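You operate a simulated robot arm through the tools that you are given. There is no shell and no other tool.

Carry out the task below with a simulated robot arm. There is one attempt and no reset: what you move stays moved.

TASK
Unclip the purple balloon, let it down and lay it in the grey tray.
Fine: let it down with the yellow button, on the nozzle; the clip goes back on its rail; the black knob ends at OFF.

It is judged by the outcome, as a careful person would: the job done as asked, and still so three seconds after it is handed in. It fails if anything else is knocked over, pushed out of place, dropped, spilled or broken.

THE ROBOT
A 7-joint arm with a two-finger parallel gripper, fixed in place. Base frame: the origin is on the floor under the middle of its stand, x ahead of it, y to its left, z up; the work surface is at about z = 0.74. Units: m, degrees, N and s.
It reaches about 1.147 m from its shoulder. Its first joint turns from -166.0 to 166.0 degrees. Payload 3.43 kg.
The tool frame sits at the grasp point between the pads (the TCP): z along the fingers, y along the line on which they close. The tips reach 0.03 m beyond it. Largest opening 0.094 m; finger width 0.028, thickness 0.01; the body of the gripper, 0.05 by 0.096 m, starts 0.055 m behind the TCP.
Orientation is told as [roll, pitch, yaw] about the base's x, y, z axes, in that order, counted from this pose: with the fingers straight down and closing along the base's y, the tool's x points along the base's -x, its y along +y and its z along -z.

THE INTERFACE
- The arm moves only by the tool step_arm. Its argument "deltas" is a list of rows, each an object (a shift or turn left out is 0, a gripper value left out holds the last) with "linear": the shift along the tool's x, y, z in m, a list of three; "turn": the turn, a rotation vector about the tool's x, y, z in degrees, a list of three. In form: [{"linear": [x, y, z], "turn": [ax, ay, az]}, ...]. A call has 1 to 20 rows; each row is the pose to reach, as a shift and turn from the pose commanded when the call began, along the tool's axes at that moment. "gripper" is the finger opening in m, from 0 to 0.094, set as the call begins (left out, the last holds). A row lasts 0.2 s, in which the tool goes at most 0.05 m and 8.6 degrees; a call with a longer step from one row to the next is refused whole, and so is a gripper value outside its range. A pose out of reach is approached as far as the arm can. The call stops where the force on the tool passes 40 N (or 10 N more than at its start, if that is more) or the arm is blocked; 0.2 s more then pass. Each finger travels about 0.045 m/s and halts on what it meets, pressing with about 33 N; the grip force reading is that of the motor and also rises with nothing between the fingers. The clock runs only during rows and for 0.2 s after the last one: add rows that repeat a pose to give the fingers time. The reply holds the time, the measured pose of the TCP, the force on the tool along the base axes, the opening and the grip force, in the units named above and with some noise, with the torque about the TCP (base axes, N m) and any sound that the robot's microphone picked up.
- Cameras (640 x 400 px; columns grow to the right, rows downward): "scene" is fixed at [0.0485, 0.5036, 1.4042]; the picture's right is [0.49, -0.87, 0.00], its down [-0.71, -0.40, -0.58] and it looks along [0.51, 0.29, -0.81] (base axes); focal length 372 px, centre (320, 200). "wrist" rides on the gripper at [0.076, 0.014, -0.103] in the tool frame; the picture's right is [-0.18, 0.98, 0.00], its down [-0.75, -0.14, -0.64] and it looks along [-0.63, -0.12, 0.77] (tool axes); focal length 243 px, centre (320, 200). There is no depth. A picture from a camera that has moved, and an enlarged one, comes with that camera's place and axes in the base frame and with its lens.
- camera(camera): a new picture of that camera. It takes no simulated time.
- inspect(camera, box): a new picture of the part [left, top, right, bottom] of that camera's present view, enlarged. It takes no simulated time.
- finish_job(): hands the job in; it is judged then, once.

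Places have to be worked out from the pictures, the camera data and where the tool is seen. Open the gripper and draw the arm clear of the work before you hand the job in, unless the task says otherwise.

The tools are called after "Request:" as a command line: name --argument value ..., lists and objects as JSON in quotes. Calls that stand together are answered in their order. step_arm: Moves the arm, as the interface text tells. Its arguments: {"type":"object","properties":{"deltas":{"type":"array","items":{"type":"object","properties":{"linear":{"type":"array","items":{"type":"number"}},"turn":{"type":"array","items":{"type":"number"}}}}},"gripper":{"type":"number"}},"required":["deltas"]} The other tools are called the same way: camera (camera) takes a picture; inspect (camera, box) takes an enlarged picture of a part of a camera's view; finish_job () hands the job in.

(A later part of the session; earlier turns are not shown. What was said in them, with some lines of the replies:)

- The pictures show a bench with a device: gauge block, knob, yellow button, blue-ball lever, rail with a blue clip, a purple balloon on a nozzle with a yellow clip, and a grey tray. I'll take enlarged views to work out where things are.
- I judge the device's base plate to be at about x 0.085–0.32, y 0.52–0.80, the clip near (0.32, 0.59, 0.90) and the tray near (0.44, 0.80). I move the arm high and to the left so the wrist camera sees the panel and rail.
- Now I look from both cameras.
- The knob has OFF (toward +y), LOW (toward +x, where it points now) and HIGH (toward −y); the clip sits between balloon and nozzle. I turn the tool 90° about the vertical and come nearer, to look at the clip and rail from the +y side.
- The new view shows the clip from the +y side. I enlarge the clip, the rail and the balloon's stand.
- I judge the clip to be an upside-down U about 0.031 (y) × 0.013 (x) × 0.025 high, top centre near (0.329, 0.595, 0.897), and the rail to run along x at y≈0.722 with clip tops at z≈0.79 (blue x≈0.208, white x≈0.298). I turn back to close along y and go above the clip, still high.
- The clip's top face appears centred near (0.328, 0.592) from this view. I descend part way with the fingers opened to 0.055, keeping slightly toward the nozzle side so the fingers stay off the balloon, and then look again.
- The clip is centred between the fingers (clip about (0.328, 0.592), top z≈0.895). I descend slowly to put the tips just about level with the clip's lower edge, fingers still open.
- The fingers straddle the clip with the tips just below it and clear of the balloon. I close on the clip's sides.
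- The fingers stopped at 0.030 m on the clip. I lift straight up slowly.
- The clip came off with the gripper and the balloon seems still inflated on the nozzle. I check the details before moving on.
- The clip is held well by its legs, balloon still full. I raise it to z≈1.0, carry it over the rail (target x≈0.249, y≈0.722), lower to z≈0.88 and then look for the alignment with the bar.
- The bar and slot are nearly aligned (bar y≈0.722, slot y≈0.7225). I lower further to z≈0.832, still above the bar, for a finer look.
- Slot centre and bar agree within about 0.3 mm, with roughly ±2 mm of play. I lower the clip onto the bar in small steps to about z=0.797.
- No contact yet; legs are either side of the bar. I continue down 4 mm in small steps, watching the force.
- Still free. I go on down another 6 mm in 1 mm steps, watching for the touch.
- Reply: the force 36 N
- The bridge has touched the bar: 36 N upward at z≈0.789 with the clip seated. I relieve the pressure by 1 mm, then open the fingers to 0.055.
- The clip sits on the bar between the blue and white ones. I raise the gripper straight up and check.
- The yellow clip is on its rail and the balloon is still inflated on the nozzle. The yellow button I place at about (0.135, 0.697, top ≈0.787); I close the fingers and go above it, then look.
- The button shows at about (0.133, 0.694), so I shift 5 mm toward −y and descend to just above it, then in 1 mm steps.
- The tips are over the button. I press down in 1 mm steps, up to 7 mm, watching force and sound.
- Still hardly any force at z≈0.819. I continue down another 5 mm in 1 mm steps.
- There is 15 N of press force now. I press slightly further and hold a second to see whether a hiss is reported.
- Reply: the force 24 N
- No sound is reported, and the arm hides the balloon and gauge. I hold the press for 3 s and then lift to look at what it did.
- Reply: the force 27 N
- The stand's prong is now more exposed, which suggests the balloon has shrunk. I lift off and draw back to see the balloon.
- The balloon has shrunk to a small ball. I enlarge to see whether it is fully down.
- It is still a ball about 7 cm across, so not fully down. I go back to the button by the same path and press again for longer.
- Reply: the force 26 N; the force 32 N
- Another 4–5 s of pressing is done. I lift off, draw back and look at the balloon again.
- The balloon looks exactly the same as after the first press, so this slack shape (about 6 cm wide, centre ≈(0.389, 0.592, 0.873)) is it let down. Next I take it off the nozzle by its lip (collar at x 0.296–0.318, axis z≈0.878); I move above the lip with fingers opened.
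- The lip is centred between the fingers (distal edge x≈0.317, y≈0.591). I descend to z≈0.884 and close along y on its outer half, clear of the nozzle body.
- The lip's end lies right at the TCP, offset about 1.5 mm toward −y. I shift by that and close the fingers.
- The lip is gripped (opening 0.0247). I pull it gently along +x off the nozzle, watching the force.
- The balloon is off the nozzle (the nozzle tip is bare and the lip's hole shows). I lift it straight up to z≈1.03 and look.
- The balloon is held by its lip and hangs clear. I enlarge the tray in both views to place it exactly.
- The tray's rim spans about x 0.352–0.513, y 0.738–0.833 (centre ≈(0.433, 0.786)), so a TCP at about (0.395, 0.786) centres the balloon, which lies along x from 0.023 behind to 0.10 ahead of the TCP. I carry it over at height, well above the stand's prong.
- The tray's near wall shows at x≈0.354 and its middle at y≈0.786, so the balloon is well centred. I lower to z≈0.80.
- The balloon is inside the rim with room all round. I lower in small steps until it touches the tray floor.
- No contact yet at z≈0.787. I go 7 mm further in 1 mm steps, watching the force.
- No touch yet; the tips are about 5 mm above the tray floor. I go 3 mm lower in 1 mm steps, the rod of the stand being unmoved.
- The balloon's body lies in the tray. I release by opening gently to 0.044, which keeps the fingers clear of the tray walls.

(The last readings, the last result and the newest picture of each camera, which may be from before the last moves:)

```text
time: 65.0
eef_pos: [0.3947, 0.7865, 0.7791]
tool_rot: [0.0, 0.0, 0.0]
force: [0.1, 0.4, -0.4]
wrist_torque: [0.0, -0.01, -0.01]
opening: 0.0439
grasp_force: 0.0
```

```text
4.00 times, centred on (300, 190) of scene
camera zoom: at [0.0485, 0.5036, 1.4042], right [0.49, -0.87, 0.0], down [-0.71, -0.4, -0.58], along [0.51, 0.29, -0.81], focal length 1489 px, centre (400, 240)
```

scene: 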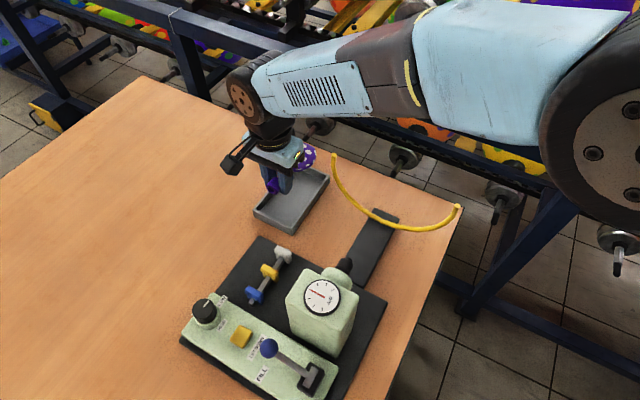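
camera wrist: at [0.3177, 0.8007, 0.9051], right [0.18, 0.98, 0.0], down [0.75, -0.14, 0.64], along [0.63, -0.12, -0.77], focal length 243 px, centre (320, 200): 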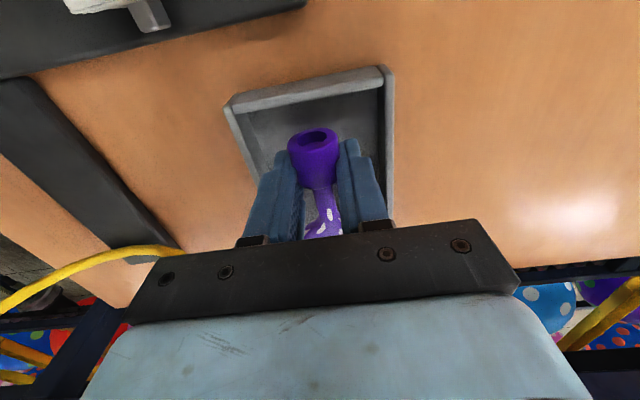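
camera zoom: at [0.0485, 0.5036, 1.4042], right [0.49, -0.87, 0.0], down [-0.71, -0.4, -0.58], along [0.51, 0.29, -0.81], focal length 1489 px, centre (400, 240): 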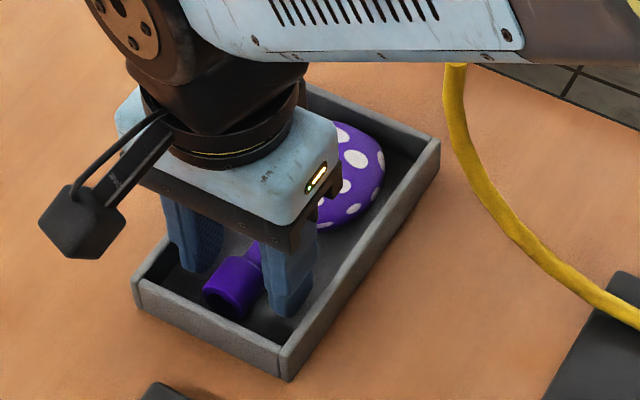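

The balloon lies flat in the tray and the fingers are free of it. I raise straight up to z≈1.0 and look at it.

Request:
step_arm --deltas '[{"linear": [0, 0, -0.01]}, {"linear": [0, 0, -0.03]}, {"linear": [0, 0, -0.06]}, {"linear": [0, 0, -0.1]}, {"linear": [0, 0, -0.14]}, {"linear": [0, 0, -0.18]}, {"linear": [0, 0, -0.22]}, {"linear": [0, 0, -0.22]}]'

Request:
camera --camera "scene"

Request:
camera --camera "wrist"

```text
time: 66.8
eef_pos: [0.394, 0.789, 0.9985]
tool_rot: [-0.1, 0.1, 0.0]
force: [-0.2, 0.1, 0.1]
wrist_torque: [0.0, 0.0, -0.02]
opening: 0.0441
grasp_force: 0.0
```

```text
taken
```

scene: 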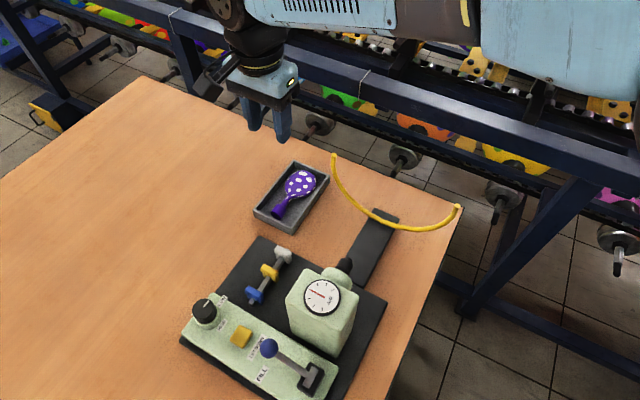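

```text
taken
camera wrist: at [0.3189, 0.803, 1.1013], right [0.18, 0.98, 0.0], down [0.75, -0.14, 0.64], along [0.63, -0.12, -0.77], focal length 243 px, centre (320, 200)
```

wrist: 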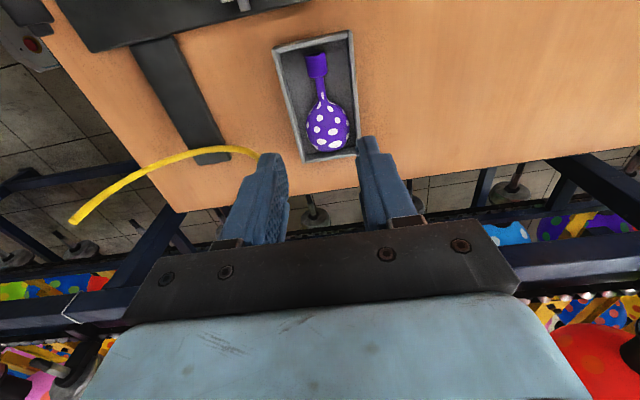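

The balloon lies along the tray, inside its walls. Now the knob: I place its axis at about (0.133, 0.762), top z≈0.815, diameter ≈0.033; it points +x (LOW) and OFF is at +y, a 90° counter-clockwise turn seen from above. I go above it, turned to yaw −90 so I can turn back to 0 while gripping.

Request:
step_arm --deltas '[{"linear": [0.022, -0.002, 0], "turn": [0, 0, 7.5]}, {"linear": [0.044, -0.004, 0], "turn": [0, 0, 15]}, {"linear": [0.066, -0.006, 0], "turn": [0, 0, 22.5]}, {"linear": [0.088, -0.009, 0], "turn": [0, 0, 30]}, {"linear": [0.11, -0.011, 0], "turn": [0, 0, 37.5]}, {"linear": [0.132, -0.013, 0], "turn": [0, 0, 45]}, {"linear": [0.154, -0.015, 0], "turn": [0, 0, 52.5]}, {"linear": [0.176, -0.017, 0], "turn": [0, 0, 60]}, {"linear": [0.198, -0.019, 0.01], "turn": [0, 0, 67.5]}, {"linear": [0.22, -0.022, 0.02], "turn": [0, 0, 75]}, {"linear": [0.242, -0.024, 0.03], "turn": [0, 0, 82.5]}, {"linear": [0.261, -0.026, 0.04], "turn": [0, 0, 90]}, {"linear": [0.261, -0.026, 0.06], "turn": [0, 0, 90]}, {"linear": [0.261, -0.026, 0.06], "turn": [0, 0, 90]}]' --gripper 0.06

Request:
camera --camera "wrist"

Request:
inspect --camera "wrist" --box '[220, 60, 420, 240]'

Request:
camera --camera "scene"

```text
time: 69.8
eef_pos: [0.1341, 0.7614, 0.9382]
tool_rot: [0.1, 0.1, -90.1]
force: [-0.3, 0.5, 1.1]
wrist_torque: [0.02, 0.03, 0.01]
opening: 0.0599
grasp_force: 0.1
```

```text
taken
camera wrist: at [0.1482, 0.8374, 1.0409], right [0.98, -0.19, 0.0], down [-0.14, -0.75, 0.64], along [-0.12, -0.63, -0.77], focal length 243 px, centre (320, 200)
```

wrist: 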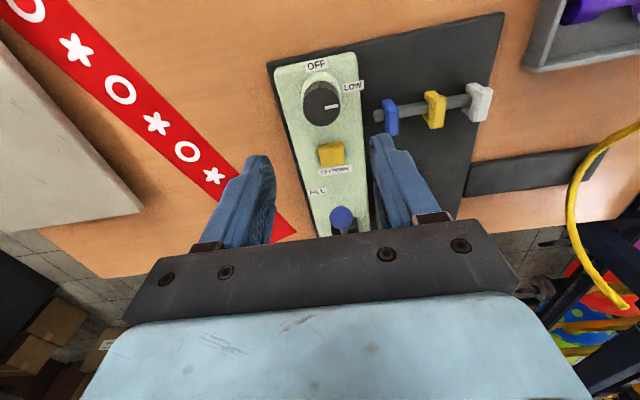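

```text
2.22 times, centred on (320, 150) of wrist
camera zoom: at [0.1482, 0.8374, 1.0409], right [0.98, -0.19, 0.0], down [-0.14, -0.75, 0.64], along [-0.12, -0.63, -0.77], focal length 539 px, centre (320, 311)
```

zoom: 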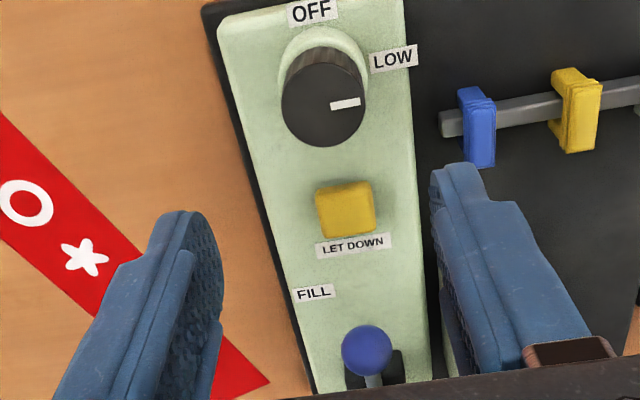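

```text
taken
```

scene: 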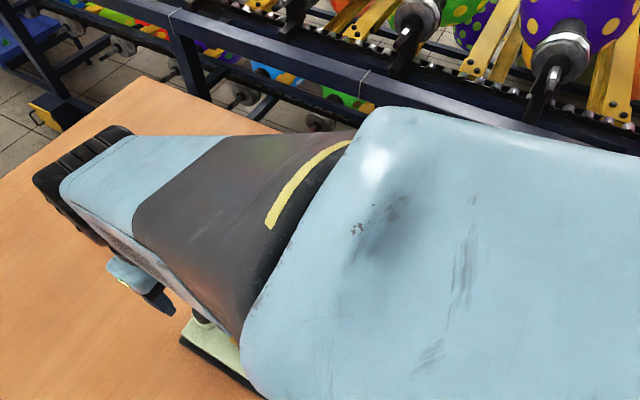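

The knob's axis (≈(0.134, 0.7615)) is right under the TCP. I descend to z≈0.862 and check again before enclosing the knob.

Request:
step_arm --deltas '[{"linear": [0, 0, 0.025]}, {"linear": [0, 0, 0.05]}, {"linear": [0, 0, 0.068]}, {"linear": [0, 0, 0.076]}, {"linear": [0, 0, 0.076]}]' --gripper 0.06

Request:
inspect --camera "wrist" --box '[220, 60, 420, 240]'

```text
time: 71.0
eef_pos: [0.134, 0.7618, 0.8612]
tool_rot: [0.0, -0.1, -90.0]
force: [0.2, 0.0, 1.2]
wrist_torque: [0.0, 0.0, 0.01]
opening: 0.0599
grasp_force: 0.0
```

```text
2.22 times, centred on (320, 150) of wrist
camera zoom: at [0.1476, 0.8382, 0.9649], right [0.98, -0.18, 0.0], down [-0.14, -0.75, 0.64], along [-0.12, -0.63, -0.77], focal length 539 px, centre (320, 311)
```

zoom: 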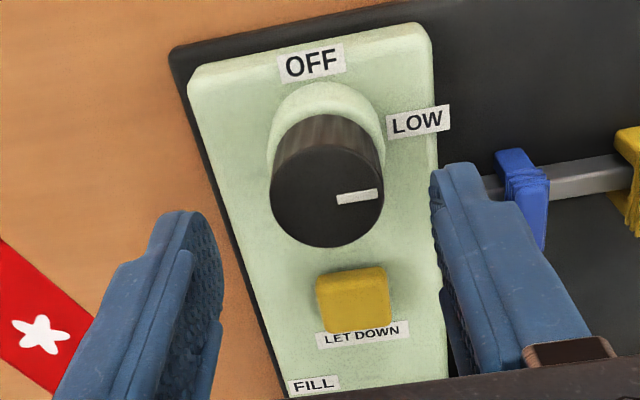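

The knob's top is at z≈0.82 with a slightly wider green ring beneath it (top ≈0.80), so I lower only to z≈0.835 (tips 0.805), shifting about 1 mm to centre, and then close.

Request:
step_arm --deltas '[{"linear": [0.0008, 0.001, 0.01]}, {"linear": [0.0008, 0.001, 0.02]}, {"linear": [0.0008, 0.001, 0.0265]}, {"linear": [0.0008, 0.001, 0.0265]}]' --gripper 0.06

Request:
inspect --camera "wrist" --box '[220, 60, 420, 240]'

```text
time: 72.0
eef_pos: [0.1336, 0.762, 0.8362]
tool_rot: [0.1, -0.1, -90.0]
force: [-0.7, 0.9, 0.5]
wrist_torque: [0.01, 0.04, 0.0]
opening: 0.0601
grasp_force: 0.1
```

```text
2.22 times, centred on (320, 150) of wrist
camera zoom: at [0.1484, 0.8383, 0.9383], right [0.98, -0.18, 0.0], down [-0.14, -0.75, 0.64], along [-0.12, -0.63, -0.77], focal length 539 px, centre (320, 311)
```

zoom: 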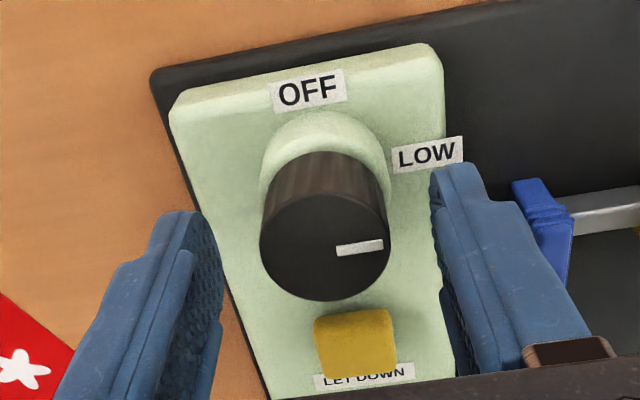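

The fingers are either side of the knob with the tips above the ring. I close on it.

Request:
step_arm --deltas '[{"linear": [0, 0, 0]}, {"linear": [0, 0, 0]}, {"linear": [0, 0, 0]}, {"linear": [0, 0, 0]}, {"linear": [0, 0, 0]}, {"linear": [0, 0, 0]}]' --gripper 0.0

Request:
inspect --camera "wrist" --box '[220, 60, 420, 240]'

```text
time: 73.4
eef_pos: [0.1347, 0.7623, 0.8373]
tool_rot: [0.0, 0.0, -90.1]
force: [13.1, -0.1, 0.1]
wrist_torque: [0.0, -0.13, 0.01]
opening: 0.0338
grasp_force: 33.3
```

```text
2.22 times, centred on (320, 150) of wrist
camera zoom: at [0.1497, 0.8383, 0.9383], right [0.98, -0.19, 0.0], down [-0.14, -0.75, 0.64], along [-0.12, -0.63, -0.77], focal length 539 px, centre (320, 311)
```

zoom: 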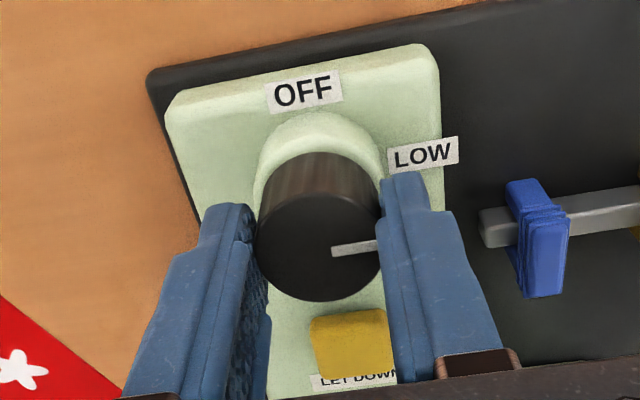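

The knob is gripped (0.0338 m); the 13 N side force means its axis is about 1.3 mm further +x, so I correct for that and turn +45° first (counter-clockwise from above), watching forces.

Request:
step_arm --deltas '[{"linear": [0, 0.0013, 0]}, {"linear": [0, 0.0013, 0], "turn": [0, 0, -6]}, {"linear": [0, 0.0013, 0], "turn": [0, 0, -12]}, {"linear": [0, 0.0013, 0], "turn": [0, 0, -18]}, {"linear": [0, 0.0013, 0], "turn": [0, 0, -24]}, {"linear": [0, 0.0013, 0], "turn": [0, 0, -30]}, {"linear": [0, 0.0013, 0], "turn": [0, 0, -36]}, {"linear": [0, 0.0013, 0], "turn": [0, 0, -42]}, {"linear": [0, 0.0013, 0], "turn": [0, 0, -45]}, {"linear": [0, 0.0013, 0], "turn": [0, 0, -45]}]'

Request:
inspect --camera "wrist" --box '[220, 60, 420, 240]'

```text
time: 75.6
eef_pos: [0.1357, 0.7623, 0.836]
tool_rot: [0.1, 0.1, -44.8]
force: [-4.4, 22.3, 8.7]
wrist_torque: [0.36, 0.33, 0.02]
opening: 0.0338
grasp_force: 32.9
```

```text
2.22 times, centred on (320, 150) of wrist
camera zoom: at [0.0915, 0.8259, 0.9384], right [0.82, 0.57, 0.0], down [0.43, -0.63, 0.64], along [0.36, -0.53, -0.77], focal length 539 px, centre (320, 311)
```

zoom: 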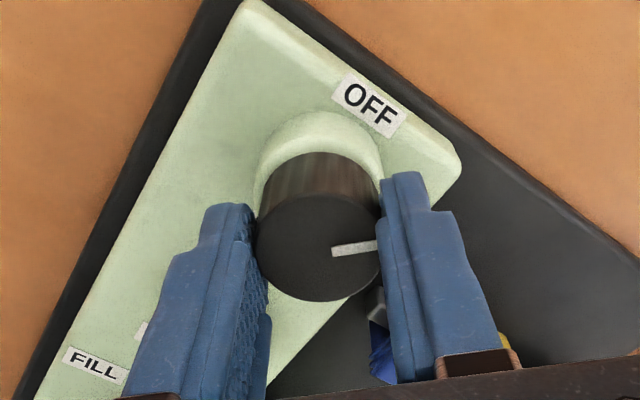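

The knob turns with the gripper, and the 22 N in +y shows the axis is about 1.5 mm further +y. I correct for that and turn the remaining 45°.

Request:
step_arm --deltas '[{"linear": [0.0012, 0.0009, 0]}, {"linear": [0.0012, 0.0009, 0], "turn": [0, 0, -6]}, {"linear": [0.0012, 0.0009, 0], "turn": [0, 0, -12]}, {"linear": [0.0012, 0.0009, 0], "turn": [0, 0, -18]}, {"linear": [0.0012, 0.0009, 0], "turn": [0, 0, -24]}, {"linear": [0.0012, 0.0009, 0], "turn": [0, 0, -30]}, {"linear": [0.0012, 0.0009, 0], "turn": [0, 0, -36]}, {"linear": [0.0012, 0.0009, 0], "turn": [0, 0, -41]}, {"linear": [0.0012, 0.0009, 0], "turn": [0, 0, -45]}, {"linear": [0.0012, 0.0009, 0], "turn": [0, 0, -45]}]'

Request:
inspect --camera "wrist" --box '[220, 60, 420, 240]'

```text
time: 77.8
eef_pos: [0.1355, 0.7606, 0.8348]
tool_rot: [0.0, 0.0, 0.1]
force: [-9.0, -16.6, 12.6]
wrist_torque: [-0.28, 0.31, -0.05]
opening: 0.0337
grasp_force: 32.3
```

```text
2.22 times, centred on (320, 150) of wrist
camera zoom: at [0.0591, 0.7763, 0.9381], right [0.18, 0.98, 0.0], down [0.75, -0.14, 0.64], along [0.63, -0.12, -0.77], focal length 539 px, centre (320, 311)
```

zoom: 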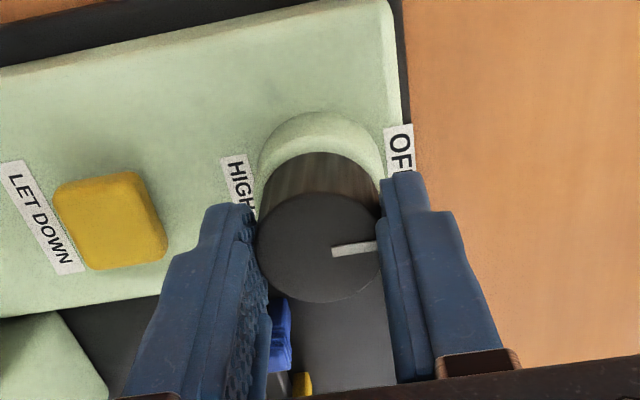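

The pointer has turned to OFF. I relieve the small side forces, then open the fingers and check the pointer.

Request:
step_arm --deltas '[{"linear": [0.0004, -0.0006, -0.0004]}, {"linear": [0.0008, -0.0012, -0.0008]}, {"linear": [0.0008, -0.0012, -0.0008]}]'

Request:
step_arm --deltas '[{"linear": [0, 0, 0]}, {"linear": [0, 0, 0]}, {"linear": [0, 0, 0]}, {"linear": [0, 0, 0]}]' --gripper 0.06

Request:
inspect --camera "wrist" --box '[220, 60, 420, 240]'

```text
time: 78.6
eef_pos: [0.1372, 0.7622, 0.8349]
tool_rot: [0.0, 0.0, 0.0]
force: [-1.7, 5.5, 0.3]
wrist_torque: [0.64, -0.09, -0.03]
opening: 0.0335
grasp_force: 33.2
```

```text
time: 79.6
eef_pos: [0.1359, 0.7612, 0.8372]
tool_rot: [0.0, 0.0, -0.1]
force: [-0.1, 0.8, -0.5]
wrist_torque: [-0.02, -0.01, 0.0]
opening: 0.0603
grasp_force: 0.1
```

```text
2.22 times, centred on (320, 150) of wrist
camera zoom: at [0.0586, 0.7759, 0.9394], right [0.18, 0.98, 0.0], down [0.75, -0.14, 0.64], along [0.63, -0.12, -0.77], focal length 539 px, centre (320, 311)
```

zoom: 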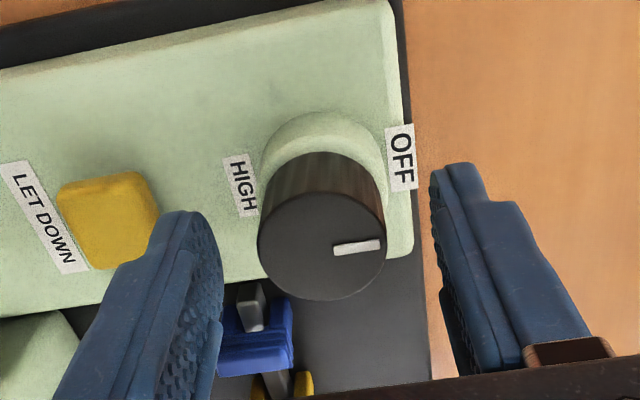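

The pointer stays at OFF after release. I raise straight up, and draw back to check the whole scene.

Request:
step_arm --deltas '[{"linear": [0, 0, -0.015]}, {"linear": [0, 0, -0.04]}, {"linear": [0, 0, -0.08]}, {"linear": [0, 0, -0.12]}, {"linear": [0, 0, -0.16]}, {"linear": [0, 0, -0.2]}, {"linear": [0, 0, -0.24]}, {"linear": [0, 0, -0.28]}, {"linear": [0.03, 0, -0.28]}, {"linear": [0.05, 0, -0.28]}, {"linear": [0.05, 0, -0.28]}]'

Request:
camera --camera "wrist"

Request:
inspect --camera "wrist" --box '[230, 20, 422, 180]'

Request:
camera --camera "scene"

```text
time: 82.0
eef_pos: [0.0853, 0.762, 1.1163]
tool_rot: [0.0, 0.1, 0.0]
force: [0.6, -0.6, 0.0]
wrist_torque: [0.01, 0.0, 0.03]
opening: 0.0599
grasp_force: 0.1
```

```text
taken
camera wrist: at [0.0091, 0.7769, 1.2195], right [0.18, 0.98, 0.0], down [0.75, -0.14, 0.64], along [0.63, -0.12, -0.77], focal length 243 px, centre (320, 200)
```

wrist: 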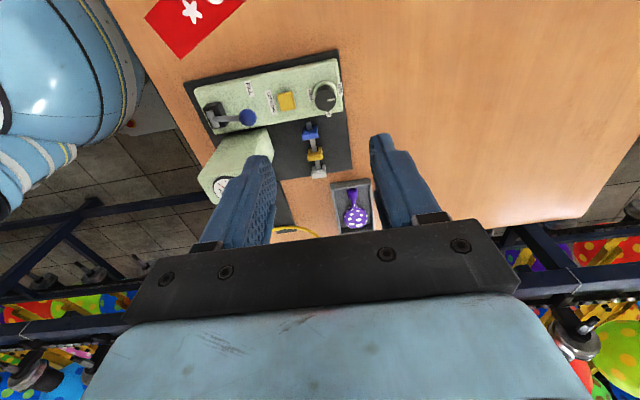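

```text
2.50 times, centred on (326, 100) of wrist
camera zoom: at [0.0091, 0.7769, 1.2195], right [0.18, 0.98, 0.0], down [0.75, -0.14, 0.64], along [0.63, -0.12, -0.77], focal length 606 px, centre (305, 450)
```

zoom: 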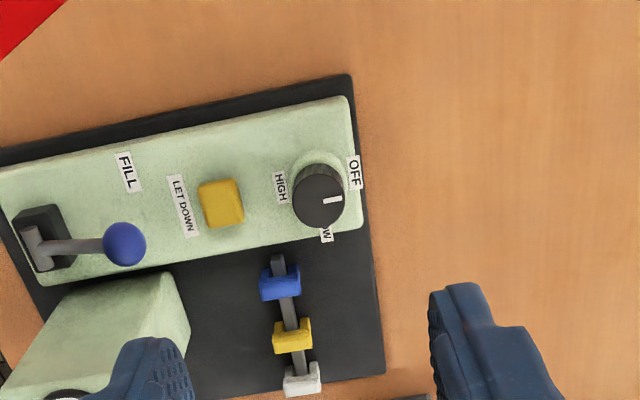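

```text
taken
```

scene: 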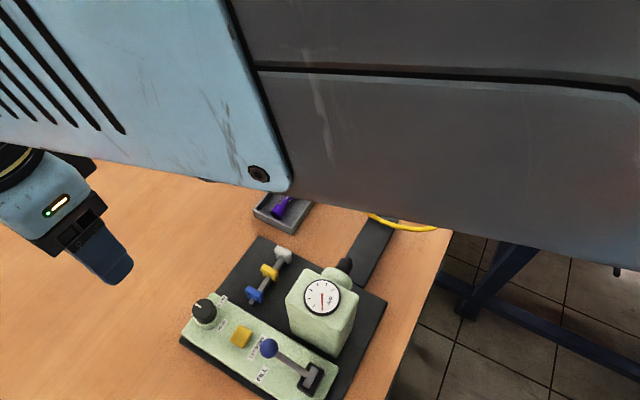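

The gauge needle has dropped, consistent with OFF. I enlarge the knob and gauge in the scene view to verify.

Request:
inspect --camera "scene" --box '[175, 230, 375, 400]'

Request:
inspect --camera "wrist" --box '[300, 70, 350, 115]'

Request:
inspect --camera "wrist" --box '[300, 160, 400, 250]'

```text
2.35 times, centred on (275, 315) of scene
camera zoom: at [0.0485, 0.5036, 1.4042], right [0.49, -0.87, 0.0], down [-0.71, -0.4, -0.58], along [0.51, 0.29, -0.81], focal length 876 px, centre (426, -71)
```

zoom: 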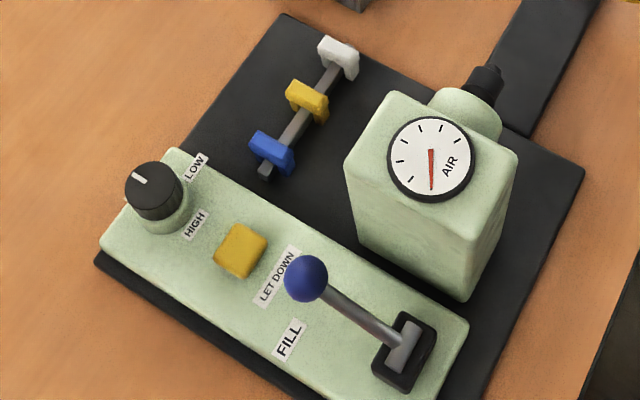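

```text
8.89 times, centred on (325, 92) of wrist
camera zoom: at [0.0091, 0.7769, 1.2195], right [0.18, 0.98, 0.0], down [0.75, -0.14, 0.64], along [0.63, -0.12, -0.77], focal length 2157 px, centre (276, 1156)
```

zoom: 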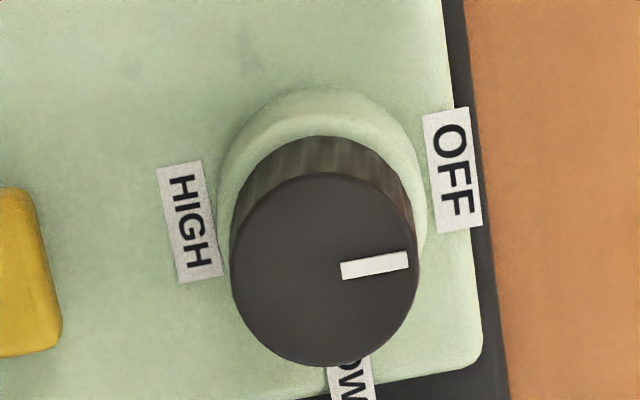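

```text
4.44 times, centred on (350, 205) of wrist
camera zoom: at [0.0091, 0.7769, 1.2195], right [0.18, 0.98, 0.0], down [0.75, -0.14, 0.64], along [0.63, -0.12, -0.77], focal length 1078 px, centre (187, 178)
```

zoom: 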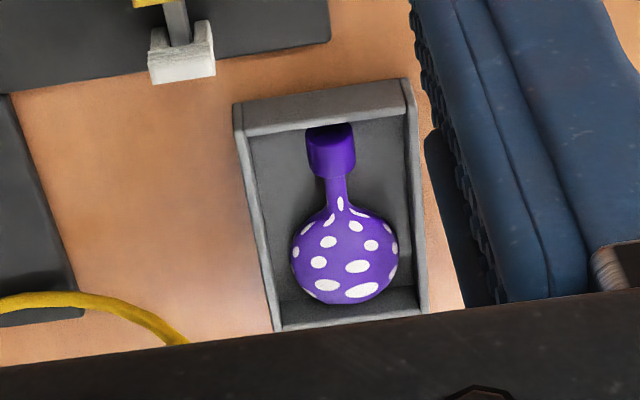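

Everything shows as asked: the balloon let down and in the tray, the yellow clip on the rail, the pointer at OFF with the gauge at zero, and lever, rods and other clips unmoved. I open the gripper fully and rise a little further clear before handing in.

Request:
step_arm --deltas '[{"linear": [0, 0, -0.02]}, {"linear": [0, 0, -0.04]}, {"linear": [0, 0, -0.05]}, {"linear": [0, 0, -0.05]}, {"linear": [0, 0, -0.05]}]' --gripper 0.094

Request:
camera --camera "scene"

Request:
camera --camera "wrist"

```text
time: 83.2
eef_pos: [0.0855, 0.7629, 1.1674]
tool_rot: [0.0, -0.1, -0.1]
force: [-0.1, 0.0, -0.7]
wrist_torque: [-0.02, -0.02, 0.0]
opening: 0.0941
grasp_force: 0.1
```

```text
taken
```

scene: 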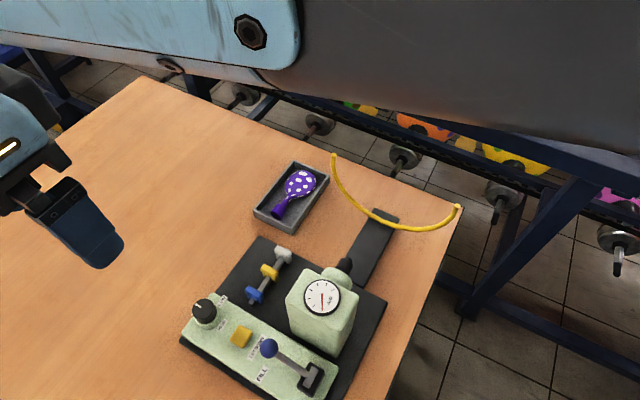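

```text
taken
camera wrist: at [0.0096, 0.7768, 1.2701], right [0.18, 0.98, 0.0], down [0.75, -0.14, 0.64], along [0.63, -0.12, -0.77], focal length 243 px, centre (320, 200)
```

wrist: 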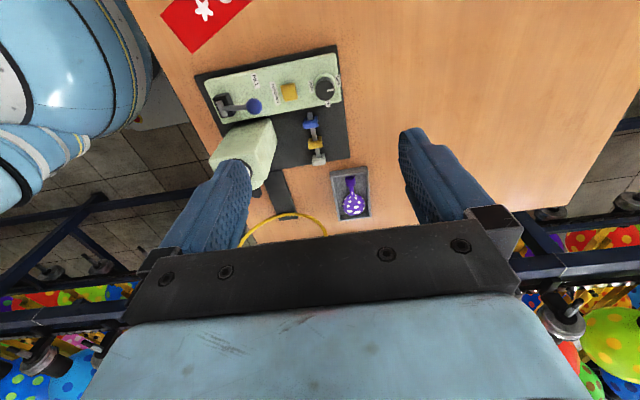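

The final views show the balloon in the tray, the clip on its rail, the knob at OFF and the arm clear with the gripper open. I hand the job in.

Request:
finish_job

```text
The job is handed in.
```

The job is handed in. The purple balloon was let down with the yellow button while still on the nozzle, then taken off and laid in the grey tray.

- **Clip:** the yellow clip is back on its rail, between the blue and white ones.
- **Let down:** I pressed the button twice. The balloon looked the same after the second press as after the first, so I took that as fully down. It keeps a slack shape about 6 cm wide rather than going flat.
- **Knob:** the black knob points to OFF, and the gauge needle dropped when I turned it.
- **Rest of the bench:** in the final pictures the lever, the balloon stand and the other clips look unmoved. The arm is clear with the gripper open.
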